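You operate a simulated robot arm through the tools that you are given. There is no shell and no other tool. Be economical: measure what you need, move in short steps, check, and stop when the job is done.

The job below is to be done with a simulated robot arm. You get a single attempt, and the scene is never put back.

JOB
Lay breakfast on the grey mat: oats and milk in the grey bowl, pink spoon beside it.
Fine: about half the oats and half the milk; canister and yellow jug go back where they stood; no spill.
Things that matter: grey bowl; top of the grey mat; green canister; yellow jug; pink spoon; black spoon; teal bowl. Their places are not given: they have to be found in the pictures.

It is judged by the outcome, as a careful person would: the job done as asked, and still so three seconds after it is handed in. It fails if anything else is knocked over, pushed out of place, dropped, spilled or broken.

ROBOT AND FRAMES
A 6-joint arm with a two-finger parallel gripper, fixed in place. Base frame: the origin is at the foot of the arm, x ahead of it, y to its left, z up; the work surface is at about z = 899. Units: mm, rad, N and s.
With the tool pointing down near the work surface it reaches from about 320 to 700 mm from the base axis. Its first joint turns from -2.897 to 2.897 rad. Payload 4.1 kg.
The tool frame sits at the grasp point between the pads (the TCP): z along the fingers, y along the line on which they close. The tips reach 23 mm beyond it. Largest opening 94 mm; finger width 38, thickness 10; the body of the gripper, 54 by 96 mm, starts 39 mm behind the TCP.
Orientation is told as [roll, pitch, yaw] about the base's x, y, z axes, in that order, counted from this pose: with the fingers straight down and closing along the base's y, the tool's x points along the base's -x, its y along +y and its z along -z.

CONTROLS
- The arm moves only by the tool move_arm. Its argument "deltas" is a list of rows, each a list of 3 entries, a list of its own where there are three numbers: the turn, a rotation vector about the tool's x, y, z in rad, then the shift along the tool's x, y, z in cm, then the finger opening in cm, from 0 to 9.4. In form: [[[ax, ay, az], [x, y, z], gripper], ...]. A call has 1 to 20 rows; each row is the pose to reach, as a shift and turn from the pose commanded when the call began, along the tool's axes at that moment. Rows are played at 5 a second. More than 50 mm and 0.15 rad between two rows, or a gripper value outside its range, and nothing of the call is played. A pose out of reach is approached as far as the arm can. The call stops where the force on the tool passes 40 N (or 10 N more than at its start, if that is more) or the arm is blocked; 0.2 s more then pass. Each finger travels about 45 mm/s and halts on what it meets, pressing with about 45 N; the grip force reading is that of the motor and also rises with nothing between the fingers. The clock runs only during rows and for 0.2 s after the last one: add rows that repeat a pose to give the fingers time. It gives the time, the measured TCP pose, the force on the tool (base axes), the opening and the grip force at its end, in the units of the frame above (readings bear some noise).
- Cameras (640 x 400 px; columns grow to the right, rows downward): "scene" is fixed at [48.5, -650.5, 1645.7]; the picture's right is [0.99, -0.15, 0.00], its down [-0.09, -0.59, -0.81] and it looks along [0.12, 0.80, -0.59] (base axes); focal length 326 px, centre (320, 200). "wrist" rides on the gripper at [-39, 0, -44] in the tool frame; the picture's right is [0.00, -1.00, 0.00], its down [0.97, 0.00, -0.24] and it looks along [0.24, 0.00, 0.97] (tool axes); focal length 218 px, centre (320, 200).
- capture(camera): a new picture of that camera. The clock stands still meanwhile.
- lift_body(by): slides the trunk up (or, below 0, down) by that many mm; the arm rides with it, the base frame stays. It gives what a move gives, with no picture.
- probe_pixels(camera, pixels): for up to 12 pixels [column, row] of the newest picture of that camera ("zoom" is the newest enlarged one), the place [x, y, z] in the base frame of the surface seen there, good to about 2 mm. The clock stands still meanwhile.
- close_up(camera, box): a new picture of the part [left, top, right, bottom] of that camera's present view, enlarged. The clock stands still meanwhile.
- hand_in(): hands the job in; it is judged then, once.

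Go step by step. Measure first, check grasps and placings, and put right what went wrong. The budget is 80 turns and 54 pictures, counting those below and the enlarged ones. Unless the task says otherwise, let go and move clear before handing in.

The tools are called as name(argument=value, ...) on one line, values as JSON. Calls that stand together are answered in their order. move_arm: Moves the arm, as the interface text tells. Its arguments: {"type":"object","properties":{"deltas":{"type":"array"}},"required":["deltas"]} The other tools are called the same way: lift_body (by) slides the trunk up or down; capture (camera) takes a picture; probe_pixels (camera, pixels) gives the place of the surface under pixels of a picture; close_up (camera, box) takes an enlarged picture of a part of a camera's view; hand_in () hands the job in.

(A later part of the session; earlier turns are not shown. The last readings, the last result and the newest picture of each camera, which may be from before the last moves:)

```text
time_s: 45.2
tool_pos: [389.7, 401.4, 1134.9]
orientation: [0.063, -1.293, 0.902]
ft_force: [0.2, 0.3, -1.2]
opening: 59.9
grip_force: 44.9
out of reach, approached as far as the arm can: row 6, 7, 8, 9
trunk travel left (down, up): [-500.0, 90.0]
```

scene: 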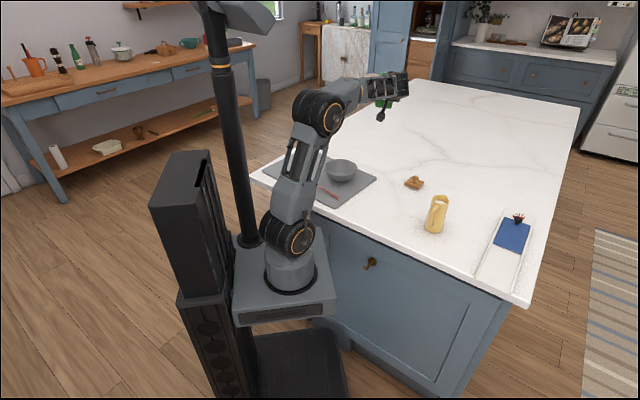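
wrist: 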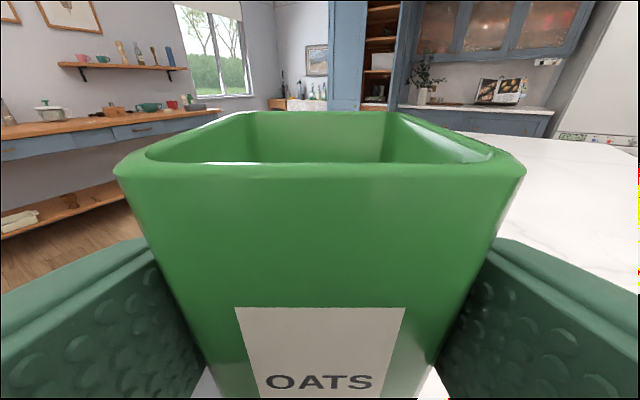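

The tool cannot be held this level close in: the forearm comes down too steeply. Lowering the trunk should flatten it, so first I raise the TCP 220 mm, then lower the trunk by 220.

move_arm(deltas=[[[0, 0, 0], [-3.5, 0, -1.0], 4], [[0, 0, 0], [-7.0, 0, -2.0], 4], [[0, 0, 0], [-10.5, 0, -3.0], 4], [[0, 0, 0], [-14, 0, -4.0], 4], [[0, 0, 0], [-17.5, 0, -5.0], 4], [[0, 0, 0], [-21.1, 0, -6.0], 4], [[0, 0, 0], [-21.1, 0, -6.0], 4]])

lift_body(by=-200)

capture(camera="scene")

```text
time_s: 46.8
tool_pos: [393.3, 401.0, 1355.2]
orientation: [0.067, -1.295, 0.901]
ft_force: [0.2, 0.8, -2.3]
opening: 59.6
grip_force: 44.7
trunk travel left (down, up): [-500.0, 90.0]
```

```text
time_s: 49.0
tool_pos: [391.8, 400.5, 1156.4]
orientation: [0.064, -1.295, 0.902]
ft_force: [-0.6, 0.6, -2.7]
opening: 60.2
grip_force: 45.0
trunk travel left (down, up): [-300.0, 290.0]
```

```text
20 pictures are left
```

scene: 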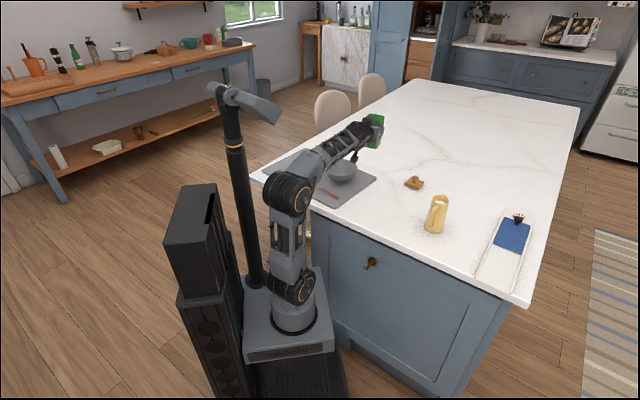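

probe_pixels(camera="scene", pixels=[[290, 188], [310, 165], [340, 142], [360, 130], [297, 285], [376, 122], [290, 235], [354, 158]])

```text
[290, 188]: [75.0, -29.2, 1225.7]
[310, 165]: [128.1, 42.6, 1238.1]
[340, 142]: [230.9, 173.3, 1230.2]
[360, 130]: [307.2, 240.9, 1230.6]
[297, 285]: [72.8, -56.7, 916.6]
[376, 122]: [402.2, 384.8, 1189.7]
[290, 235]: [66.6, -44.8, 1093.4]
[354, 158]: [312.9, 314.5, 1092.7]
```

The forearm is now level at z≈1200, well clear. Moving to the hover beside the bowl with this orientation.

move_arm(deltas=[[[0, 0, 0], [1.92, 1.4, 0.28], 4], [[0, 0, 0], [3.83, 2.8, 0.56], 4], [[0, 0, 0], [5.75, 4.2, 0.84], 4], [[0, 0, 0], [7.67, 5.6, 1.12], 4], [[0, 0, 0], [7.67, 5.6, 1.12], 4]])

```text
time_s: 50.2
tool_pos: [343.5, 423.8, 1085.6]
orientation: [0.059, -1.293, 0.905]
ft_force: [0.4, 0.6, -1.7]
opening: 59.8
grip_force: 44.9
out of reach, approached as far as the arm can: row 4, 5
trunk travel left (down, up): [-300.0, 290.0]
```

Nearly there but still at the limit, so trunk lowering helps. Raising the TCP 150 mm and lowering the trunk another 150.

move_arm(deltas=[[[0, 0, 0], [-3.6, 0, -1.02], 4], [[0, 0, 0], [-7.2, 0, -2.04], 4], [[0, 0, 0], [-10.8, 0, -3.06], 4], [[0, 0, 0], [-14.4, 0, -4.07], 4], [[0, 0, 0], [-14.4, 0, -4.07], 4]])

lift_body(by=-150)

move_arm(deltas=[[[0, 0, 0], [0.3, 0.1, 0.1], 4], [[0, 0, 0], [0.6, 0.2, 0.16], 4], [[0, 0, 0], [0.6, 0.2, 0.16], 4]])

```text
time_s: 51.4
tool_pos: [346.1, 421.8, 1236.0]
orientation: [0.064, -1.295, 0.904]
ft_force: [-0.7, 0.3, -2.6]
opening: 59.8
grip_force: 44.9
trunk travel left (down, up): [-300.0, 290.0]
```

```text
time_s: 53.1
tool_pos: [346.5, 421.2, 1084.7]
orientation: [0.065, -1.295, 0.902]
ft_force: [-0.6, -0.7, -2.3]
opening: 59.8
grip_force: 45.0
trunk travel left (down, up): [-150.0, 440.0]
```

```text
time_s: 53.9
tool_pos: [344.7, 422.2, 1078.8]
orientation: [0.062, -1.295, 0.905]
ft_force: [-0.1, -0.3, -1.4]
opening: 59.9
grip_force: 45.1
trunk travel left (down, up): [-150.0, 440.0]
```

Reachable now. Rolling the canister to 0.98 rad with the lip held over the bowl's near inside, lip lowering to about 1059.

move_arm(deltas=[[[0, 0, -0.14], [0.42, -0.48, 0.23], 4], [[0, 0, -0.28], [0.76, -0.91, 0.47], 4], [[0, 0, -0.42], [1.05, -1.27, 0.7], 4], [[0, 0, -0.56], [1.26, -1.54, 0.93], 4], [[0, 0, -0.7], [1.44, -1.74, 1.17], 4], [[0, 0, -0.84], [1.57, -1.82, 1.4], 4], [[0, 0, -0.98], [1.7, -1.85, 1.63], 4], [[0, 0, -0.98], [1.7, -1.85, 1.63], 4]])

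close_up(camera="scene", box=[282, 100, 426, 190])

```text
time_s: 55.7
tool_pos: [365.6, 420.3, 1058.5]
orientation: [-1.239, -0.583, 2.352]
ft_force: [0.3, 0.0, -2.3]
opening: 59.7
grip_force: 44.4
trunk travel left (down, up): [-150.0, 440.0]
```

```text
4.44 times, centred on (354, 145) of scene
```

zoom: 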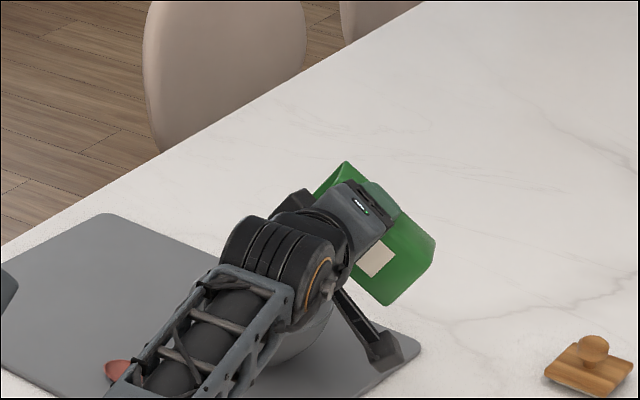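

probe_pixels(camera="zoom", pixels=[[345, 164], [318, 192], [385, 303], [430, 265], [375, 345], [300, 340], [330, 300], [235, 235]])

```text
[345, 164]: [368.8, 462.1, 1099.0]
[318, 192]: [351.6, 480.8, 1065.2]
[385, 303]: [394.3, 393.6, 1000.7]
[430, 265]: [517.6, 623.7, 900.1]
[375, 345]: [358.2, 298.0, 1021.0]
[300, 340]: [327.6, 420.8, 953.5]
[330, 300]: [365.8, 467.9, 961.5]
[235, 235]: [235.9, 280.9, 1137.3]
```

The geometry matches: lip over the bowl near (331,457,1058). Tilting on to 1.3 rad while lowering the lip to about 1000.

move_arm(deltas=[[[0, 0, -0.055], [0.28, 0.79, 0.27], 4], [[0, 0, -0.11], [0.55, 1.58, 0.54], 4], [[0, 0, -0.165], [0.83, 2.4, 0.81], 4], [[0, 0, -0.22], [1.1, 3.22, 1.09], 4], [[0, 0, -0.27], [1.35, 3.98, 1.33], 4], [[0, 0, -0.32], [1.59, 4.75, 1.57], 4], [[0, 0, -0.32], [1.59, 4.75, 1.57], 4]])

capture(camera="wrist")

```text
time_s: 57.3
tool_pos: [355.2, 430.8, 1008.6]
orientation: [-1.283, -0.278, 2.459]
ft_force: [0.5, -0.4, 0.6]
opening: 59.9
grip_force: 45.2
trunk travel left (down, up): [-150.0, 440.0]
```

```text
18 pictures are left
```

wrist: 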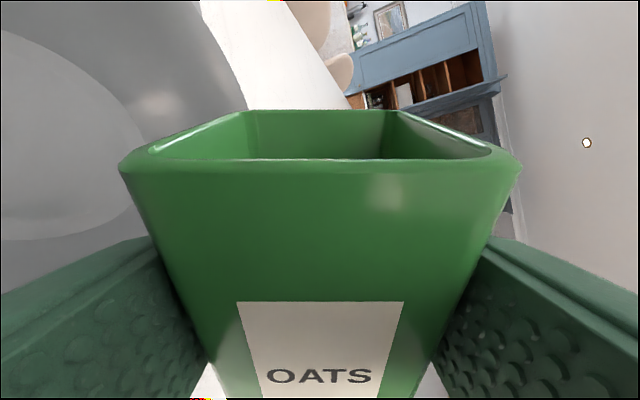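

The wrist view now shows the empty bowl at left, under the lip (120,170). Tilting on to 1.45 rad slowly and looking.

move_arm(deltas=[[[0, 0, -0.05], [-0.24, 0.07, 0], 4], [[0, 0, -0.1], [-0.48, 0.16, 0], 4], [[0, 0, -0.15], [-0.71, 0.25, 0], 4], [[0, 0, -0.15], [-0.71, 0.25, 0], 4], [[0, 0, -0.15], [-0.71, 0.25, 0], 4]])

capture(camera="wrist")

```text
time_s: 58.5
tool_pos: [348.9, 434.8, 1009.4]
orientation: [-1.296, -0.135, 2.502]
ft_force: [3.2, -3.5, 5.8]
opening: 60.0
grip_force: 45.3
trunk travel left (down, up): [-150.0, 440.0]
```

```text
17 pictures are left
```

wrist: 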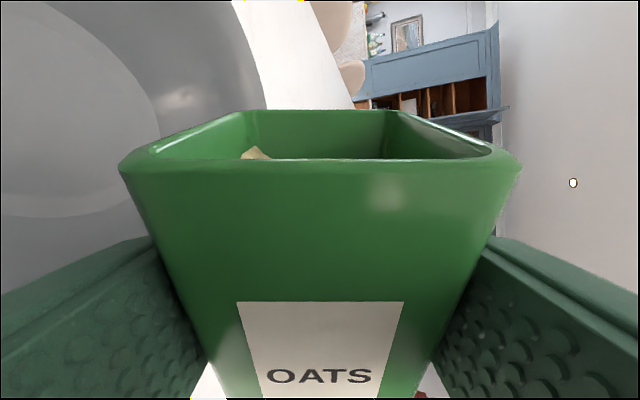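

A 7 N contact force: the lower finger is touching the bowl rim. Raising 20 mm at once; oats are just appearing at the mouth (255,152).

move_arm(deltas=[[[0, 0, 0], [-0.13, -0.95, -0.27], 4], [[0, 0, 0], [-0.27, -1.9, -0.54], 4], [[0, 0, 0], [-0.27, -1.9, -0.54], 4]])

capture(camera="wrist")

probe_pixels(camera="wrist", pixels=[[40, 120], [160, 60], [200, 20], [245, 100], [130, 150], [20, 210], [255, 150], [100, 190]])

```text
time_s: 59.3
tool_pos: [349.0, 435.8, 1027.5]
orientation: [-1.291, -0.134, 2.501]
ft_force: [-0.4, 0.4, -1.4]
opening: 59.7
grip_force: 45.0
trunk travel left (down, up): [-150.0, 440.0]
```

```text
16 pictures are left
```

wrist: 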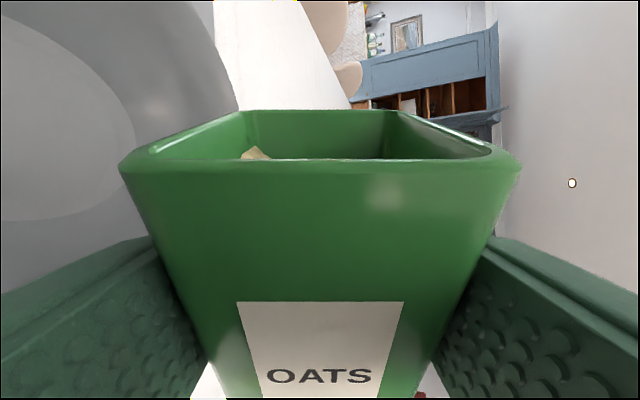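

```text
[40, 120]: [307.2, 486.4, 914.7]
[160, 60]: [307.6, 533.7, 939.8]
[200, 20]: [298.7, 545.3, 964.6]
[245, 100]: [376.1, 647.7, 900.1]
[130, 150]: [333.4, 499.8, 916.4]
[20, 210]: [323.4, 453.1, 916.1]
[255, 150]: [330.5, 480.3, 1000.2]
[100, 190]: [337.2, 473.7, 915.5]
```

Contact is gone and the bowl still stands in place. Tilting on to 1.6 rad in small steps.

move_arm(deltas=[[[0, 0, -0.05], [-0.22, 0.11, 0], 4], [[0, 0, -0.1], [-0.44, 0.23, 0], 4], [[0, 0, -0.15], [-0.66, 0.35, 0], 4], [[0, 0, -0.15], [-0.66, 0.35, 0], 4], [[0, 0, -0.15], [-0.66, 0.35, 0], 4]])

capture(camera="wrist")

```text
time_s: 60.5
tool_pos: [343.7, 438.5, 1023.9]
orientation: [-1.295, 0.01, 2.543]
ft_force: [-0.4, 0.2, -1.1]
opening: 59.7
grip_force: 44.9
trunk travel left (down, up): [-150.0, 440.0]
```

```text
15 pictures are left
```

wrist: 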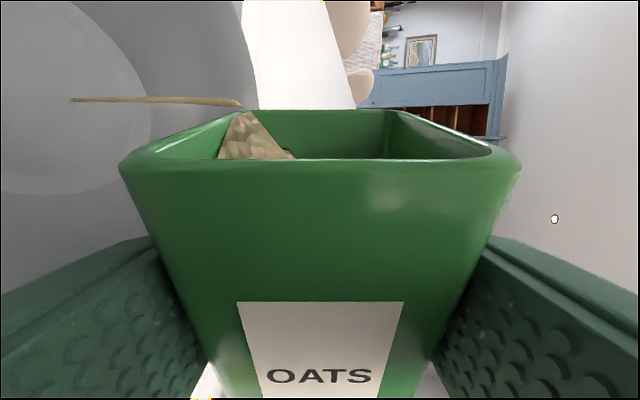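

A thin stream of oats falls from the lip's far corner (240,103) into the bowl (75,100). I'll hold one second and look again.

move_arm(deltas=[[[0, 0, 0], [0, 0, 0], 4], [[0, 0, 0], [0, 0, 0], 4], [[0, 0, 0], [0, 0, 0], 4], [[0, 0, 0], [0, 0, 0], 4], [[0, 0, 0], [0, 0, 0], 4]])

capture(camera="wrist")

probe_pixels(camera="wrist", pixels=[[40, 60], [75, 110], [60, 160], [100, 100], [20, 120], [240, 150], [225, 140], [280, 155]])

```text
time_s: 61.7
tool_pos: [341.8, 437.4, 1024.7]
orientation: [-1.295, 0.012, 2.544]
ft_force: [1.0, -0.8, -2.1]
opening: 59.8
grip_force: 44.9
trunk travel left (down, up): [-150.0, 440.0]
```

```text
14 pictures are left
```

wrist: 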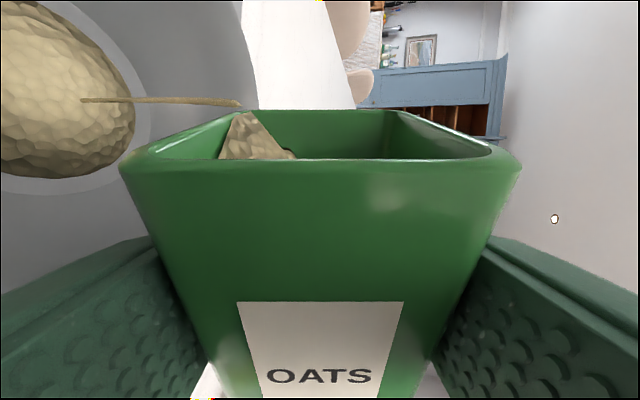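

```text
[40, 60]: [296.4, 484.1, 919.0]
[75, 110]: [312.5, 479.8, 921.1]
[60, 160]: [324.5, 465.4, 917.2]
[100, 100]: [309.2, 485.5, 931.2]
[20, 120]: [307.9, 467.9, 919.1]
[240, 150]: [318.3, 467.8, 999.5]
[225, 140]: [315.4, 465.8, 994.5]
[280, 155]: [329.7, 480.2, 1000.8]
```

The pile in the bowl is growing (top z≈921 over a floor of 915). Holding two more seconds.

move_arm(deltas=[[[0, 0, 0], [0, 0, 0], 4], [[0, 0, 0], [0, 0, 0], 4], [[0, 0, 0], [0, 0, 0], 4], [[0, 0, 0], [0, 0, 0], 4], [[0, 0, 0], [0, 0, 0], 4], [[0, 0, 0], [0, 0, 0], 4], [[0, 0, 0], [0, 0, 0], 4], [[0, 0, 0], [0, 0, 0], 4], [[0, 0, 0], [0, 0, 0], 4], [[0, 0, 0], [0, 0, 0], 4]])

capture(camera="wrist")

probe_pixels(camera="wrist", pixels=[[40, 60], [60, 120], [60, 160], [120, 60], [20, 120], [240, 150], [140, 100], [20, 20], [100, 150]])

```text
time_s: 63.9
tool_pos: [343.5, 437.7, 1023.9]
orientation: [-1.295, 0.01, 2.543]
ft_force: [0.6, 0.9, -1.8]
opening: 59.8
grip_force: 44.4
trunk travel left (down, up): [-150.0, 440.0]
```

```text
13 pictures are left
```

wrist: 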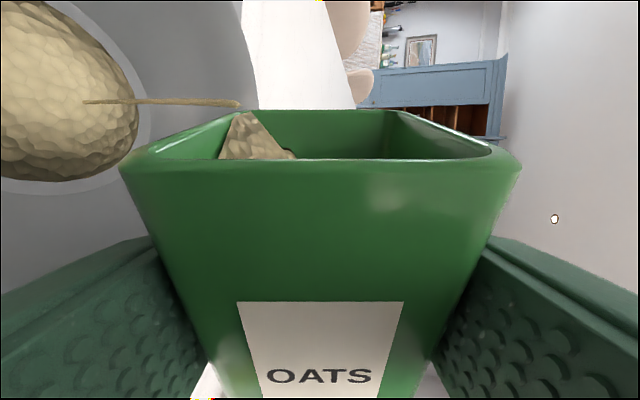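

```text
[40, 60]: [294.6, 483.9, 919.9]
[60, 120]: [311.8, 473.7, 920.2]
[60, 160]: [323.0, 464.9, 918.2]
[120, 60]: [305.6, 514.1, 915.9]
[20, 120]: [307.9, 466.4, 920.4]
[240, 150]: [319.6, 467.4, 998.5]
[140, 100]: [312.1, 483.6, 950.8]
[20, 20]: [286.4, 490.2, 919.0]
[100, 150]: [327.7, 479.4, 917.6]
```

Growth has levelled off for this tilt, so it takes more tilt to deliver more. Tilting to 1.75 rad with the lip held in place.

move_arm(deltas=[[[0, 0, -0.05], [-0.14, -0.21, 0], 4], [[0, 0, -0.1], [-0.28, -0.41, 0], 4], [[0, 0, -0.15], [-0.43, -0.61, 0], 4], [[0, 0, -0.15], [-0.43, -0.61, 0], 4], [[0, 0, -0.15], [-0.43, -0.61, 0], 4], [[0, 0, -0.15], [-0.43, -0.61, 0], 4], [[0, 0, -0.15], [-0.43, -0.61, 0], 4], [[0, 0, -0.15], [-0.43, -0.61, 0], 4]])

capture(camera="wrist")

probe_pixels(camera="wrist", pixels=[[40, 60], [60, 120], [60, 160], [120, 60], [20, 120], [240, 150], [20, 20], [100, 150], [80, 40], [10, 180]])

```text
time_s: 65.7
tool_pos: [340.4, 442.1, 1030.3]
orientation: [-1.293, 0.153, 2.585]
ft_force: [-0.7, -1.2, -2.3]
opening: 59.6
grip_force: 45.1
trunk travel left (down, up): [-150.0, 440.0]
```

```text
12 pictures are left
```

wrist: 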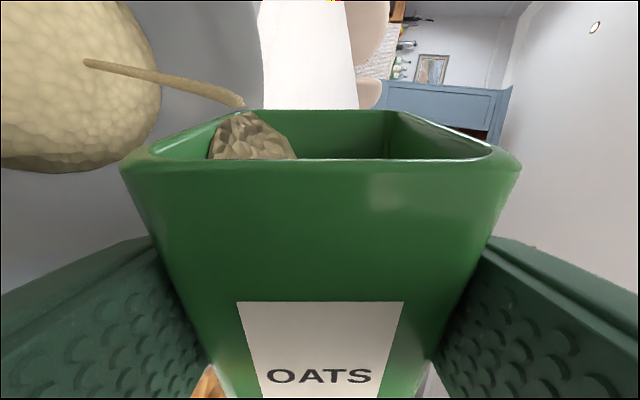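

```text
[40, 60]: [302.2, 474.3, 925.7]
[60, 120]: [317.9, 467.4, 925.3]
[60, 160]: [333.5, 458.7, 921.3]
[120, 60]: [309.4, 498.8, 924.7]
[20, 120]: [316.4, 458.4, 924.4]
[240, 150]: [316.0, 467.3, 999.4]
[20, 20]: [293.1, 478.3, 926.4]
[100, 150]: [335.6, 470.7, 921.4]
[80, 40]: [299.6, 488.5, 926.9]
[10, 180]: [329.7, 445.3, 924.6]
```

Oats now reach z≈925 (roughly 37 ml), still streaming. Holding about one more second.

move_arm(deltas=[[[0, 0, 0], [0, 0, 0], 4], [[0, 0, 0], [0, 0, 0], 4], [[0, 0, 0], [0, 0, 0], 4], [[0, 0, 0], [0, 0, 0], 4], [[0, 0, 0], [0, 0, 0], 4]])

capture(camera="wrist")

probe_pixels(camera="wrist", pixels=[[40, 60], [60, 120], [60, 160], [120, 60], [20, 120], [240, 150], [20, 20], [100, 150], [80, 40], [10, 180]])

```text
time_s: 66.9
tool_pos: [340.6, 443.1, 1029.6]
orientation: [-1.292, 0.154, 2.585]
ft_force: [0.3, 1.1, -1.8]
opening: 59.8
grip_force: 44.9
trunk travel left (down, up): [-150.0, 440.0]
```

```text
11 pictures are left
```

wrist: 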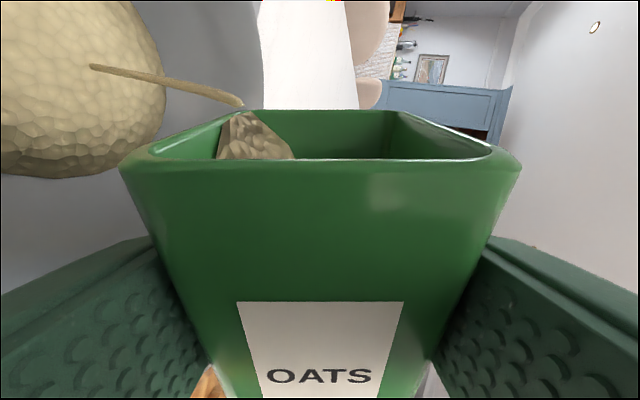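

```text
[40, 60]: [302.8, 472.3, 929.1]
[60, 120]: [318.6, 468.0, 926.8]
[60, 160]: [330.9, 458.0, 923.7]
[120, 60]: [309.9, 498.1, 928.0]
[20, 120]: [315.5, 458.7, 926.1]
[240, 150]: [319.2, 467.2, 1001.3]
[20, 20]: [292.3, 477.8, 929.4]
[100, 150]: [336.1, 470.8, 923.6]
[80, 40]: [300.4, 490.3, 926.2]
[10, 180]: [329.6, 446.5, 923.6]
```

Level is now about 926–929, roughly 50 ml of an estimated 118 ml total. I'll tilt a touch more for 0.8 s, then roll back upright while rising.

move_arm(deltas=[[[0, 0, -0.05], [-0.14, -0.21, 0], 4], [[0, 0, -0.05], [-0.14, -0.21, 0], 4], [[0, 0, -0.05], [-0.14, -0.21, 0], 4], [[0, 0, -0.05], [-0.14, -0.21, 0], 4], [[0, 0, 0.09], [-0.14, -0.3, 0], 4], [[0, 0, 0.23], [-0.1, -0.5, -0.1], 4], [[0, 0, 0.37], [0.0, -1.2, -0.3], 4], [[0, 0, 0.51], [0.2, -2.2, -0.6], 4], [[0, 0, 0.65], [0.4, -3.2, -0.9], 4], [[0, 0, 0.79], [0.6, -4.2, -1.2], 4]])

capture(camera="wrist")

probe_pixels(camera="wrist", pixels=[[40, 60], [60, 120], [60, 160], [100, 200], [20, 120], [10, 220], [20, 180], [100, 150], [90, 90], [140, 130]])

```text
time_s: 69.1
tool_pos: [338.3, 442.7, 1074.7]
orientation: [-1.235, -0.604, 2.341]
ft_force: [-0.1, 0.3, -1.7]
opening: 59.8
grip_force: 44.6
trunk travel left (down, up): [-150.0, 440.0]
```

```text
10 pictures are left
```

wrist: 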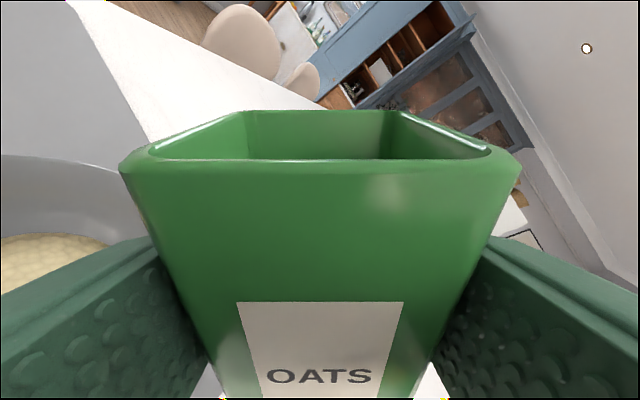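

```text
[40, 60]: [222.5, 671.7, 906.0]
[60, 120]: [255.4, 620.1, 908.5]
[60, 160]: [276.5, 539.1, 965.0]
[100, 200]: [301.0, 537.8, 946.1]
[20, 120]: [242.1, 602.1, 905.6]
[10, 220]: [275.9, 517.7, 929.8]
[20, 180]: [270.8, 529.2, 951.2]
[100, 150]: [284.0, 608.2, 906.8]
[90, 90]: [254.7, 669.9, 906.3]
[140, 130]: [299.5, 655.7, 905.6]
```

probe_pixels(camera="wrist", pixels=[[40, 250], [90, 242], [10, 270], [50, 238], [5, 285], [20, 240], [110, 240], [70, 250]])

```text
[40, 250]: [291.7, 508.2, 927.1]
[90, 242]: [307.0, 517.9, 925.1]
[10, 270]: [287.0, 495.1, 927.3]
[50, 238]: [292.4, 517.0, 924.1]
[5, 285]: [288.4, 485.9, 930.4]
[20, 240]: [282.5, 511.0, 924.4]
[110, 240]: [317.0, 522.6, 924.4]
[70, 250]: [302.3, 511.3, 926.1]
```

The bowl holds a mound of about 58 ml (edge 924, centre 930), close to half. Rolling upright while rising.

move_arm(deltas=[[[0, 0, 0.14], [-0.49, -0.67, -0.23], 4], [[0, 0, 0.28], [-0.97, -1.33, -0.47], 4], [[0, 0, 0.42], [-1.46, -2.0, -0.7], 4], [[0, 0, 0.56], [-1.94, -2.66, -0.93], 4], [[0, 0, 0.7], [-2.43, -3.33, -1.16], 4], [[0, 0, 0.84], [-2.91, -4.0, -1.4], 4], [[0, 0, 0.96], [-3.4, -4.66, -1.63], 4], [[0, 0, 0.96], [-3.4, -4.66, -1.63], 4]])

lift_body(by=200)

```text
time_s: 70.9
tool_pos: [339.7, 442.4, 1133.7]
orientation: [0.071, -1.294, 0.896]
ft_force: [-0.2, 0.2, -1.6]
opening: 59.7
grip_force: 44.9
trunk travel left (down, up): [-150.0, 440.0]
```

```text
time_s: 73.1
tool_pos: [339.3, 442.2, 1334.0]
orientation: [0.065, -1.295, 0.9]
ft_force: [-0.5, 0.2, -2.2]
opening: 59.8
grip_force: 44.8
trunk travel left (down, up): [-350.0, 240.0]
```

Upright and clear. Carrying the canister back above its place at (594,24).

move_arm(deltas=[[[0.0122, -0.0013, 0.0024], [1.61, -3.01, -0.915], 4], [[0.0244, -0.0025, 0.0048], [3.23, -6.02, -1.83], 4], [[0.0365, -0.0038, 0.0072], [4.84, -9.03, -2.75], 4], [[0.0487, -0.005, 0.0096], [6.46, -12.04, -3.66], 4], [[0.061, -0.0063, 0.012], [8.07, -15.05, -4.58], 4], [[0.073, -0.0076, 0.0144], [9.68, -18.06, -5.49], 4], [[0.085, -0.0089, 0.0168], [11.3, -21.07, -6.41], 4], [[0.0974, -0.01, 0.0192], [12.91, -24.07, -7.32], 4], [[0.11, -0.0114, 0.0216], [14.53, -27.08, -8.24], 4], [[0.122, -0.0127, 0.024], [16.14, -30.09, -9.15], 4], [[0.134, -0.014, 0.0264], [17.75, -33.1, -10.07], 4], [[0.146, -0.0152, 0.0288], [19.37, -36.11, -10.98], 4], [[0.158, -0.0165, 0.0312], [20.98, -39.12, -11.9], 4], [[0.1705, -0.0177, 0.0336], [22.6, -42.13, -12.8], 4], [[0.1827, -0.019, 0.036], [24.21, -45.14, -13.73], 4], [[0.1827, -0.019, 0.036], [24.21, -45.14, -13.73], 4]])

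```text
time_s: 76.5
tool_pos: [594.6, 24.7, 1128.0]
orientation: [0.016, -1.311, 0.762]
ft_force: [0.7, -0.4, -2.7]
opening: 59.7
grip_force: 45.4
trunk travel left (down, up): [-350.0, 240.0]
```

Exactly above the original spot. Lowering 155 mm in steps.

move_arm(deltas=[[[0, 0, 0], [2.9, 0, 0.7], 4], [[0, 0, 0], [5.8, 0, 1.42], 4], [[0, 0, 0], [8.7, 0, 2.19], 4], [[0, 0, 0], [11.6, 0, 2.95], 4], [[0, 0, 0], [13.5, 0, 3.44], 4], [[0, 0, 0], [14.5, 0, 3.7], 4], [[0, 0, 0], [15.0, 0, 3.84], 4], [[0, 0, 0], [15.05, 0, 3.85], 4], [[0, 0, 0], [15.05, 0, 3.85], 4]])

```text
time_s: 78.5
tool_pos: [592.5, 24.1, 975.0]
orientation: [0.017, -1.313, 0.76]
ft_force: [-0.4, -0.4, -2.3]
opening: 59.9
grip_force: 44.8
trunk travel left (down, up): [-350.0, 240.0]
```

Still 3–4 mm above the table. Lowering the rest, opening, and backing out along the approach line.

move_arm(deltas=[[[0, 0, 0], [0.2, 0, 0.15], 4], [[0, 0, 0], [0.35, 0, 0.2], 4], [[0, 0, 0], [0.35, 0, 0.2], 4], [[0, 0, 0], [0.35, 0, 0.2], 6.4], [[0, 0, 0], [0.35, 0, 0.2], 7.2], [[0, 0, 0], [0.35, 0, 0.2], 8], [[0, 0, 0], [0.35, 0, 0.2], 8], [[0, 0, 0], [0.3, 0, -2], 8], [[0, 0, 0], [0.3, 0, -5], 8], [[0, 0, 0], [0.3, 0, -9], 8], [[0, 0, 0], [0.3, 0, -13], 8], [[0, 0, 0], [0.3, 0, -13], 8]])

capture(camera="wrist")

probe_pixels(camera="wrist", pixels=[[280, 150], [356, 150], [318, 150], [287, 260], [350, 260], [180, 150], [240, 118], [215, 120], [320, 200]])

```text
time_s: 81.1
tool_pos: [503.0, -64.2, 1006.0]
orientation: [0.018, -1.315, 0.761]
ft_force: [0.4, -0.9, -0.4]
opening: 80.0
grip_force: 0.1
trunk travel left (down, up): [-350.0, 240.0]
```

```text
9 pictures are left
```

wrist: 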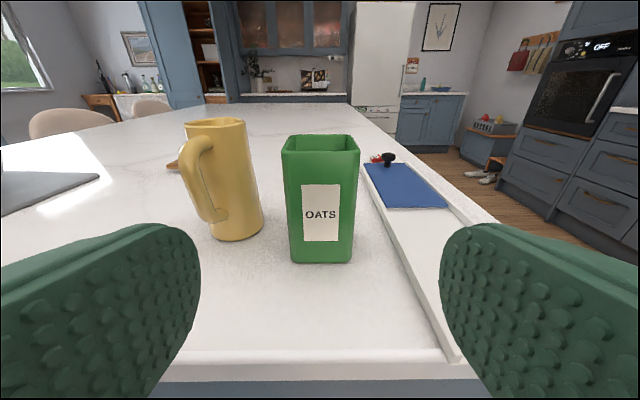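

```text
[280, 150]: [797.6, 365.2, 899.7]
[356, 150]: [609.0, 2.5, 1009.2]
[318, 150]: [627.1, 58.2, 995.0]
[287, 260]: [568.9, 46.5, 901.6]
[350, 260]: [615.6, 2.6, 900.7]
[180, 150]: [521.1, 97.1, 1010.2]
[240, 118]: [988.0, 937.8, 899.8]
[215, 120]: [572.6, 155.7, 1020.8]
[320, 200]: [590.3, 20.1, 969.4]
```

Canister is back exactly (corner (609,2.5) as before). Now the jug: I'll grip its handle from the handle side, tool along azimuth 45°, so that pitching forward pours over the spout. Moving to the pre-grasp behind the handle.

move_arm(deltas=[[[0, 0.05, 0], [-0.81, 2.4, 0.77], 7], [[0, 0.1, 0], [-1.62, 4.8, 1.54], 6], [[0, 0.15, 0], [-2.44, 7.2, 2.3], 5], [[0, 0.195, 0], [-3.25, 9.6, 3.07], 5], [[0, 0.195, 0], [-3.25, 9.6, 3.07], 5]])

capture(camera="wrist")

```text
time_s: 82.3
tool_pos: [462.1, 29.9, 1029.0]
orientation: [0.012, -1.116, 0.77]
ft_force: [-0.3, -1.0, -0.2]
opening: 50.1
grip_force: 0.0
trunk travel left (down, up): [-350.0, 240.0]
```

```text
8 pictures are left
```

wrist: 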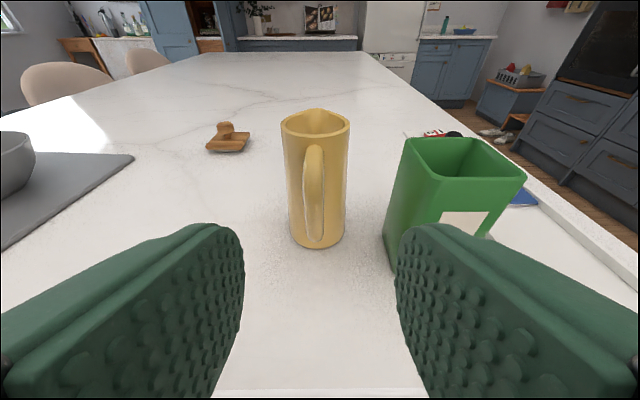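

The handle is dead ahead at (314,195), with the spout straight behind it. Probing it.

probe_pixels(camera="wrist", pixels=[[314, 150], [314, 170], [314, 190], [314, 210], [313, 235], [305, 180], [323, 180], [317, 109], [283, 125], [349, 125], [330, 215]])

```text
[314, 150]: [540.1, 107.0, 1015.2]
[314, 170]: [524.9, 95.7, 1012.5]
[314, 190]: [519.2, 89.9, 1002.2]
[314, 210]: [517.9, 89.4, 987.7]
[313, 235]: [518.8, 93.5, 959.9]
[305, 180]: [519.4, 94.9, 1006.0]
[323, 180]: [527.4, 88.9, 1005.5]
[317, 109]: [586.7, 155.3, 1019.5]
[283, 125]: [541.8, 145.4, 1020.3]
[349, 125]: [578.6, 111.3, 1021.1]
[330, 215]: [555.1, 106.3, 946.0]
```

Handle centre is near (524,95), outer face z 960–1002. Advancing 103 mm along the tool axis and closing on it.

move_arm(deltas=[[[0, 0, 0], [0.4, 0.2, 2.5], 5], [[0, 0, 0], [0.62, 0.3, 5], 5], [[0, 0, 0], [0.62, 0.3, 7.5], 5], [[0, 0, 0], [0.62, 0.3, 9.2], 5], [[0, 0, 0], [0.62, 0.3, 10.3], 5], [[0, 0, 0], [0.62, 0.3, 10.3], 3.5], [[0, 0, 0], [0.62, 0.3, 10.3], 2.2], [[0, 0, 0], [0.62, 0.3, 10.3], 1.2], [[0, 0, 0], [0.62, 0.3, 10.3], 0.5], [[0, 0, 0], [0.62, 0.3, 10.3], 0], [[0, 0, 0], [0.62, 0.3, 10.3], 0]])

capture(camera="wrist")

```text
time_s: 84.7
tool_pos: [524.6, 94.7, 978.3]
orientation: [0.009, -1.117, 0.769]
ft_force: [0.5, -2.2, 1.5]
opening: 13.6
grip_force: 45.1
trunk travel left (down, up): [-350.0, 240.0]
```

```text
7 pictures are left
```

wrist: 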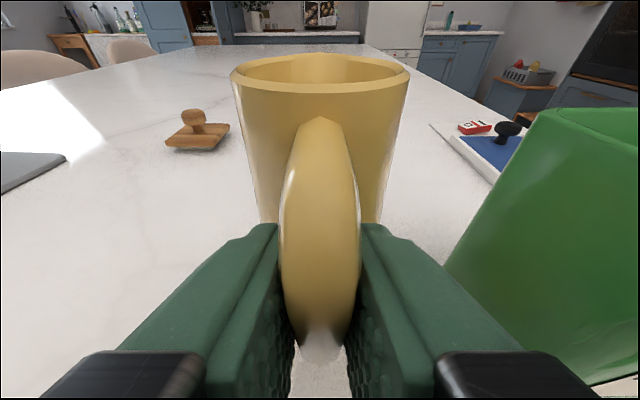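

The handle is held (13.6 mm, 45 N). Lifting slowly 130 mm.

move_arm(deltas=[[[0, 0, 0], [-0.45, 0, -0.22], 0], [[0, 0, 0], [-0.9, 0, -0.44], 0], [[0, 0, 0], [-2.2, 0, -1.1], 0], [[0, 0, 0], [-4.0, 0, -1.96], 0], [[0, 0, 0], [-6.0, 0, -2.94], 0], [[0, 0, 0], [-8.0, 0, -3.92], 0], [[0, 0, 0], [-10.0, 0, -4.9], 0], [[0, 0, 0], [-11.2, 0, -5.5], 0], [[0, 0, 0], [-11.67, 0, -5.72], 0], [[0, 0, 0], [-11.67, 0, -5.72], 0]])

capture(camera="wrist")

probe_pixels(camera="wrist", pixels=[[234, 75], [408, 75], [320, 88], [320, 56], [290, 58], [350, 58], [320, 75]])

```text
time_s: 86.9
tool_pos: [525.1, 95.4, 1108.7]
orientation: [0.009, -1.117, 0.768]
ft_force: [-0.2, 0.4, -5.5]
opening: 13.6
grip_force: 45.0
trunk travel left (down, up): [-350.0, 240.0]
```

```text
6 pictures are left
```

wrist: 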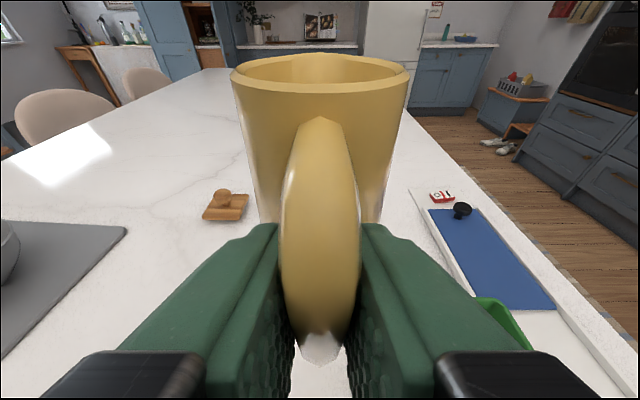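

```text
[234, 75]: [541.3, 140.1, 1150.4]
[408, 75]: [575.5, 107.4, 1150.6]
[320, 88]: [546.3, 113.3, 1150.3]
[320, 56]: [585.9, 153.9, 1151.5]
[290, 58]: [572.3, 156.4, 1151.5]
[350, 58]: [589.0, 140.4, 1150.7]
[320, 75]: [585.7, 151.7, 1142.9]
```

No sag: the rim is level at 1150–1151. Lowering the trunk 50 mm and carrying the jug over towards the bowl, turning 13°.

lift_body(by=-50)

move_arm(deltas=[[[-0.006, 0, -0.003], [-0.2, 1.2, 0.06], 0], [[-0.018, 0, -0.0085], [-0.55, 3.5, 0.17], 0], [[-0.031, 0, -0.015], [-1.0, 6.2, 0.3], 0], [[-0.044, 0, -0.022], [-1.42, 9.0, 0.44], 0], [[-0.058, 0, -0.028], [-1.87, 11.8, 0.58], 0], [[-0.072, 0, -0.035], [-2.3, 14.6, 0.71], 0], [[-0.086, 0, -0.042], [-2.75, 17.4, 0.85], 0], [[-0.0995, 0, -0.049], [-3.2, 20.2, 0.99], 0], [[-0.113, 0, -0.0556], [-3.64, 23, 1.12], 0], [[-0.127, 0, -0.062], [-4.1, 25.8, 1.26], 0], [[-0.141, 0, -0.069], [-4.53, 28.6, 1.4], 0], [[-0.155, 0, -0.076], [-4.97, 31.4, 1.53], 0], [[-0.1685, 0, -0.0826], [-5.4, 34.2, 1.67], 0], [[-0.182, 0, -0.089], [-5.85, 37, 1.8], 0], [[-0.194, 0, -0.095], [-6.2, 39.3, 1.92], 0], [[-0.201, 0, -0.0985], [-6.45, 40.8, 1.99], 0], [[-0.204, 0, -0.1], [-6.55, 41.4, 2.02], 0], [[-0.204, 0, -0.1], [-6.55, 41.4, 2.02], 0]])

```text
time_s: 87.8
tool_pos: [524.8, 95.7, 1057.6]
orientation: [0.01, -1.116, 0.769]
ft_force: [0.4, -0.5, -4.2]
opening: 13.7
grip_force: 44.5
trunk travel left (down, up): [-300.0, 290.0]
```

```text
time_s: 91.6
tool_pos: [267.4, 422.2, 1109.9]
orientation: [0.008, -1.117, 0.998]
ft_force: [0.5, -0.2, -4.8]
opening: 13.8
grip_force: 45.1
trunk travel left (down, up): [-300.0, 290.0]
```

Carried well, at (267,422,1110) upright. I'll take several still force readings to get a weight baseline for the pour.

move_arm(deltas=[[[0, 0, 0], [0, 0, 0], 0]])

move_arm(deltas=[[[0, 0, 0], [0, 0, 0], 0]])

move_arm(deltas=[[[0, 0, 0], [0, 0, 0], 0]])

move_arm(deltas=[[[0, 0, 0], [0, 0, 0], 0]])

move_arm(deltas=[[[0, 0, 0], [0, 0, 0], 0]])

move_arm(deltas=[[[0, 0, 0], [0, 0, 0], 0]])

move_arm(deltas=[[[0, 0, 0], [0, 0, 0], 0]])

move_arm(deltas=[[[0, 0, 0], [0, 0, 0], 0]])

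```text
time_s: 92.0
tool_pos: [267.1, 422.7, 1109.3]
orientation: [0.008, -1.117, 0.997]
ft_force: [-0.1, 0.5, -4.3]
opening: 13.8
grip_force: 45.5
trunk travel left (down, up): [-300.0, 290.0]
```

```text
time_s: 92.4
tool_pos: [267.7, 423.4, 1110.4]
orientation: [0.008, -1.117, 0.998]
ft_force: [0.2, 0.3, -4.3]
opening: 13.5
grip_force: 44.1
trunk travel left (down, up): [-300.0, 290.0]
```

```text
time_s: 92.8
tool_pos: [268.4, 423.4, 1109.6]
orientation: [0.009, -1.117, 0.998]
ft_force: [-0.6, 0.1, -3.4]
opening: 13.7
grip_force: 45.1
trunk travel left (down, up): [-300.0, 290.0]
```

```text
time_s: 93.2
tool_pos: [267.3, 423.0, 1110.2]
orientation: [0.008, -1.118, 0.998]
ft_force: [0.3, 0.9, -4.2]
opening: 13.8
grip_force: 45.4
trunk travel left (down, up): [-300.0, 290.0]
```

```text
time_s: 93.6
tool_pos: [268.1, 422.8, 1110.3]
orientation: [0.007, -1.118, 0.998]
ft_force: [-0.6, -0.8, -5.4]
opening: 13.8
grip_force: 44.4
trunk travel left (down, up): [-300.0, 290.0]
```

```text
time_s: 94.0
tool_pos: [267.2, 423.5, 1110.2]
orientation: [0.009, -1.118, 0.998]
ft_force: [-0.5, 0.6, -4.3]
opening: 13.7
grip_force: 44.9
trunk travel left (down, up): [-300.0, 290.0]
```

```text
time_s: 94.4
tool_pos: [268.0, 423.2, 1109.2]
orientation: [0.007, -1.116, 0.999]
ft_force: [0.4, -0.2, -4.8]
opening: 13.9
grip_force: 45.1
trunk travel left (down, up): [-300.0, 290.0]
```

```text
time_s: 94.8
tool_pos: [267.5, 422.5, 1109.5]
orientation: [0.009, -1.116, 1.0]
ft_force: [-0.6, -0.5, -4.1]
opening: 13.7
grip_force: 45.0
trunk travel left (down, up): [-300.0, 290.0]
```

Baseline weight averages about 4.5 N. Now tilting the jug forward to 0.7 rad, bringing the spout over the bowl's near inside.

move_arm(deltas=[[[0, 0.065, 0], [0.28, 0, -0.52], 0], [[0, 0.13, 0], [0.55, 0, -1.03], 0], [[0, 0.195, 0], [0.92, 0, -1.48], 0], [[0, 0.26, 0], [1.29, 0, -1.92], 0], [[0, 0.325, 0], [1.62, 0, -2.3], 0], [[0, 0.39, 0], [1.94, 0, -2.66], 0], [[0, 0.455, 0], [2.36, 0, -2.9], 0], [[0, 0.52, 0], [2.78, 0, -3.14], 0], [[0, 0.56, 0], [3.9, 0, -3.15], 0], [[0, 0.6, 0], [5.4, 0, -2.99], 0], [[0, 0.65, 0], [5.88, 0, -2.76], 0], [[0, 0.7, 0], [6.35, 0, -2.53], 0], [[0, 0.7, 0], [6.35, 0, -2.53], 0]])

capture(camera="wrist")

probe_pixels(camera="wrist", pixels=[[320, 56], [320, 88], [234, 75], [408, 75], [320, 30], [250, 40], [400, 40], [320, 10]])

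```text
time_s: 97.6
tool_pos: [241.6, 379.4, 1064.2]
orientation: [0.003, -0.417, 1.003]
ft_force: [-0.5, 0.3, -4.2]
opening: 14.0
grip_force: 44.8
trunk travel left (down, up): [-300.0, 290.0]
```

```text
5 pictures are left
```

wrist: 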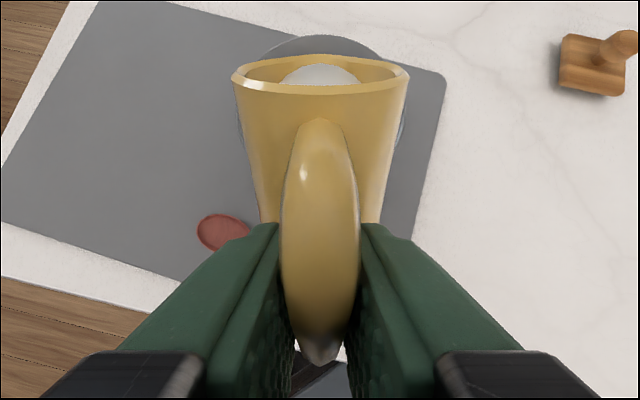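

```text
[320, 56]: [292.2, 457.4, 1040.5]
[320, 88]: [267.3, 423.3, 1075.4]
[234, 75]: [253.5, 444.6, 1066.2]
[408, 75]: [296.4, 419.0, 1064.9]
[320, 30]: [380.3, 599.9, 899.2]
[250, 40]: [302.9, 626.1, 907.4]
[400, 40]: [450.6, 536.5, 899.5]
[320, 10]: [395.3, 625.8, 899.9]
```

Spout is at (292,457,1040), centred over the bowl, and milk is near the lip. Tilting slowly to 1.05 rad while lowering the spout to about 1010.

move_arm(deltas=[[[0, 0.025, 0], [-0.08, 0, 0.0], 0], [[0, 0.05, 0], [-0.16, 0, 0.01], 0], [[0, 0.075, 0], [-0.24, 0, 0.01], 0], [[0, 0.1, 0], [-0.33, 0, 0.02], 0], [[0, 0.125, 0], [-0.41, 0, 0.02], 0], [[0, 0.15, 0], [-0.49, 0, 0.03], 0], [[0, 0.175, 0], [-0.57, 0, 0.1], 0], [[0, 0.2, 0], [-0.65, 0, 0.17], 0], [[0, 0.225, 0], [-0.74, 0, 0.24], 0], [[0, 0.25, 0], [-0.82, 0, 0.31], 0], [[0, 0.275, 0], [-0.94, 0, 0.36], 0], [[0, 0.3, 0], [-1.06, 0, 0.41], 0], [[0, 0.325, 0], [-1.18, 0, 0.45], 0], [[0, 0.35, 0], [-1.3, 0, 0.5], 0], [[0, 0.35, 0], [-1.3, 0, 0.5], 0], [[0, 0.35, 0], [-1.3, 0, 0.5], 0], [[0, 0.35, 0], [-1.3, 0, 0.5], 0]])

capture(camera="wrist")

probe_pixels(camera="wrist", pixels=[[320, 56], [320, 70], [300, 40], [340, 40], [320, 20], [270, 30], [370, 30], [240, 60], [400, 60], [320, 5], [250, 45], [390, 45]])

```text
time_s: 101.2
tool_pos: [247.2, 393.2, 1064.8]
orientation: [0.003, -0.067, 1.005]
ft_force: [-0.3, 0.2, -3.4]
opening: 13.5
grip_force: 45.0
trunk travel left (down, up): [-300.0, 290.0]
```

```text
4 pictures are left
```

wrist: 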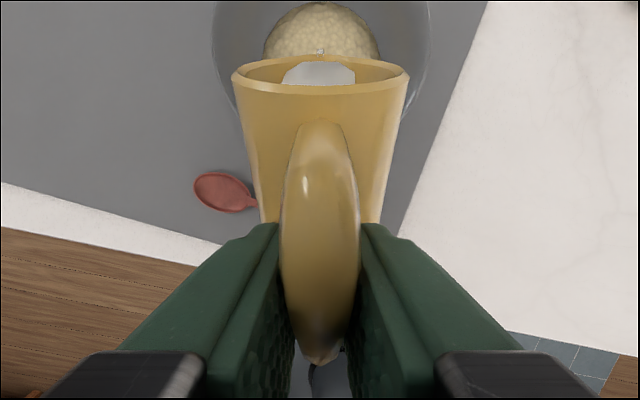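

```text
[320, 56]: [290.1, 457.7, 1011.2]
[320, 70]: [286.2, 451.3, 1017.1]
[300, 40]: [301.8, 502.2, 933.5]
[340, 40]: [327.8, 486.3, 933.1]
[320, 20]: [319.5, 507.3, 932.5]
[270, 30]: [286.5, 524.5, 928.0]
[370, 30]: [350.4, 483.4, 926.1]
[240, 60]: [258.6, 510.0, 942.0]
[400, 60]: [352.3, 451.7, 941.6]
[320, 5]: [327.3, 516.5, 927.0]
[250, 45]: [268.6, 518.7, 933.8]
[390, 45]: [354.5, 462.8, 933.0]
```

A small stream is starting at the spout (320,48). I'll hold and take several weight readings while it flows.

move_arm(deltas=[[[0, 0, 0], [0, 0, 0], 0]])

move_arm(deltas=[[[0, 0, 0], [0, 0, 0], 0]])

move_arm(deltas=[[[0, 0, 0], [0, 0, 0], 0]])

move_arm(deltas=[[[0, 0, 0], [0, 0, 0], 0]])

move_arm(deltas=[[[0, 0, 0], [0, 0, 0], 0]])

move_arm(deltas=[[[0, 0, 0], [0, 0, 0], 0]])

move_arm(deltas=[[[0, 0, 0], [0, 0, 0], 0]])

move_arm(deltas=[[[0, 0, 0], [0, 0, 0], 0]])

```text
time_s: 101.6
tool_pos: [247.9, 392.3, 1065.1]
orientation: [0.004, -0.068, 1.006]
ft_force: [0.2, -0.2, -3.8]
opening: 13.7
grip_force: 44.6
trunk travel left (down, up): [-300.0, 290.0]
```

```text
time_s: 102.0
tool_pos: [247.9, 392.1, 1064.2]
orientation: [0.005, -0.067, 1.006]
ft_force: [-0.7, 0.7, -4.1]
opening: 13.6
grip_force: 45.4
trunk travel left (down, up): [-300.0, 290.0]
```

```text
time_s: 102.4
tool_pos: [247.7, 392.5, 1065.4]
orientation: [0.003, -0.068, 1.005]
ft_force: [0.2, 0.2, -3.8]
opening: 13.7
grip_force: 44.4
trunk travel left (down, up): [-300.0, 290.0]
```

```text
time_s: 102.8
tool_pos: [247.0, 391.4, 1064.9]
orientation: [0.003, -0.068, 1.006]
ft_force: [-0.4, 1.1, -4.2]
opening: 13.8
grip_force: 44.5
trunk travel left (down, up): [-300.0, 290.0]
```

```text
time_s: 103.2
tool_pos: [248.0, 392.3, 1064.7]
orientation: [0.003, -0.068, 1.006]
ft_force: [-0.6, 1.0, -3.7]
opening: 14.0
grip_force: 44.7
trunk travel left (down, up): [-300.0, 290.0]
```

```text
time_s: 103.6
tool_pos: [247.3, 391.8, 1065.5]
orientation: [0.004, -0.067, 1.005]
ft_force: [0.3, -0.2, -4.3]
opening: 13.9
grip_force: 44.6
trunk travel left (down, up): [-300.0, 290.0]
```

```text
time_s: 104.0
tool_pos: [247.3, 392.9, 1065.2]
orientation: [0.003, -0.068, 1.005]
ft_force: [0.9, 0.3, -3.7]
opening: 13.6
grip_force: 45.0
trunk travel left (down, up): [-300.0, 290.0]
```

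```text
time_s: 104.4
tool_pos: [247.4, 393.4, 1064.2]
orientation: [0.003, -0.068, 1.006]
ft_force: [-1.7, 0.8, -3.8]
opening: 13.8
grip_force: 44.7
trunk travel left (down, up): [-300.0, 290.0]
```

Weight dropped about 0.6 N to 3.9 N, consistent with the geometric estimate for 60°. Tilting to 1.15 rad and reading again.

move_arm(deltas=[[[0, 0.025, 0], [-0.15, 0, -0.03], 0], [[0, 0.05, 0], [-0.3, 0, -0.06], 0], [[0, 0.075, 0], [-0.44, 0, -0.1], 0], [[0, 0.1, 0], [-0.59, 0, -0.13], 0], [[0, 0.1, 0], [-0.59, 0, -0.13], 0], [[0, 0.1, 0], [-0.59, 0, -0.13], 0], [[0, 0.1, 0], [-0.59, 0, -0.13], 0], [[0, 0.1, 0], [-0.59, 0, -0.13], 0], [[0, 0.1, 0], [-0.59, 0, -0.13], 0], [[0, 0.1, 0], [-0.59, 0, -0.13], 0]])

move_arm(deltas=[[[0, 0, 0], [0, 0, 0], 0]])

move_arm(deltas=[[[0, 0, 0], [0, 0, 0], 0]])

move_arm(deltas=[[[0, 0, 0], [0, 0, 0], 0]])

move_arm(deltas=[[[0, 0, 0], [0, 0, 0], 0]])

move_arm(deltas=[[[0, 0, 0], [0, 0, 0], 0]])

move_arm(deltas=[[[0, 0, 0], [0, 0, 0], 0]])

capture(camera="wrist")

probe_pixels(camera="wrist", pixels=[[320, 20], [320, 5], [280, 20], [360, 20], [250, 20], [390, 20], [235, 40], [410, 40], [225, 15], [420, 15], [320, 70], [320, 56]])

```text
time_s: 106.6
tool_pos: [250.7, 396.4, 1066.5]
orientation: [0.004, 0.03, 1.006]
ft_force: [0.2, -0.1, -3.6]
opening: 13.7
grip_force: 44.6
trunk travel left (down, up): [-300.0, 290.0]
```

```text
time_s: 107.0
tool_pos: [250.8, 396.6, 1066.7]
orientation: [0.003, 0.03, 1.006]
ft_force: [0.5, 0.5, -3.3]
opening: 13.6
grip_force: 45.3
trunk travel left (down, up): [-300.0, 290.0]
```

```text
time_s: 107.4
tool_pos: [251.1, 396.7, 1067.4]
orientation: [0.003, 0.032, 1.005]
ft_force: [-0.9, 0.9, -4.4]
opening: 13.7
grip_force: 45.3
trunk travel left (down, up): [-300.0, 290.0]
```

```text
time_s: 107.8
tool_pos: [251.0, 395.7, 1067.7]
orientation: [0.002, 0.03, 1.005]
ft_force: [0.4, 0.0, -4.2]
opening: 13.7
grip_force: 44.9
trunk travel left (down, up): [-300.0, 290.0]
```

```text
time_s: 108.2
tool_pos: [252.1, 395.8, 1066.0]
orientation: [0.004, 0.031, 1.005]
ft_force: [0.0, 0.0, -3.9]
opening: 13.8
grip_force: 45.3
trunk travel left (down, up): [-300.0, 290.0]
```

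```text
time_s: 108.6
tool_pos: [250.5, 397.3, 1067.8]
orientation: [0.003, 0.032, 1.007]
ft_force: [-0.6, -0.1, -3.6]
opening: 13.8
grip_force: 45.5
trunk travel left (down, up): [-300.0, 290.0]
```

```text
time_s: 109.0
tool_pos: [250.8, 396.0, 1066.9]
orientation: [0.004, 0.031, 1.006]
ft_force: [0.1, -0.5, -4.0]
opening: 13.7
grip_force: 45.0
trunk travel left (down, up): [-300.0, 290.0]
```

```text
3 pictures are left
```

wrist: 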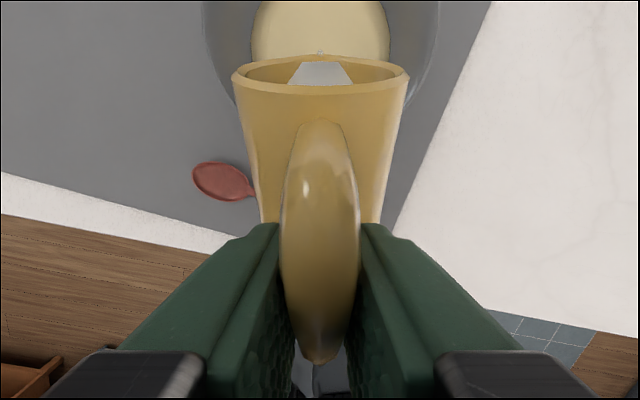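

```text
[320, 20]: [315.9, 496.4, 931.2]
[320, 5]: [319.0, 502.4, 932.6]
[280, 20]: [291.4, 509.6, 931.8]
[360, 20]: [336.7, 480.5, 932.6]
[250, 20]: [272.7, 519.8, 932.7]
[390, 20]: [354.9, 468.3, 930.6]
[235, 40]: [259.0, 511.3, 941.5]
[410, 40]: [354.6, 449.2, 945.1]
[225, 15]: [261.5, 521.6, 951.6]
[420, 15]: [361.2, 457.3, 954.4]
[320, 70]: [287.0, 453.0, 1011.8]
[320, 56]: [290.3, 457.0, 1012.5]
```

The bowl now shows a flat milk surface at z≈932. I'll probe the milk surface inside the tilted jug (trapezoid at (320,75)) to see whether flow has settled.

probe_pixels(camera="wrist", pixels=[[320, 65], [320, 75], [320, 82], [300, 80], [340, 80], [295, 83], [270, 75], [370, 75], [320, 53], [320, 50], [280, 66], [360, 66]])

```text
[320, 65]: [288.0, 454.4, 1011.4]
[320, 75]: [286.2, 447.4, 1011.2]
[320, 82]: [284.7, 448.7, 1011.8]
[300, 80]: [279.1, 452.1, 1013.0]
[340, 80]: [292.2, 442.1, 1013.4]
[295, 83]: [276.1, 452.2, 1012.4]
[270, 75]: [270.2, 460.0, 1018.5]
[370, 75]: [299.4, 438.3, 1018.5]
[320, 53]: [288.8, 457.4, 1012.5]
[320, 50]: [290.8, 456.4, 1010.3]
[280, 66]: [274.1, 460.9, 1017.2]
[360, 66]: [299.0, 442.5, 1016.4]
```

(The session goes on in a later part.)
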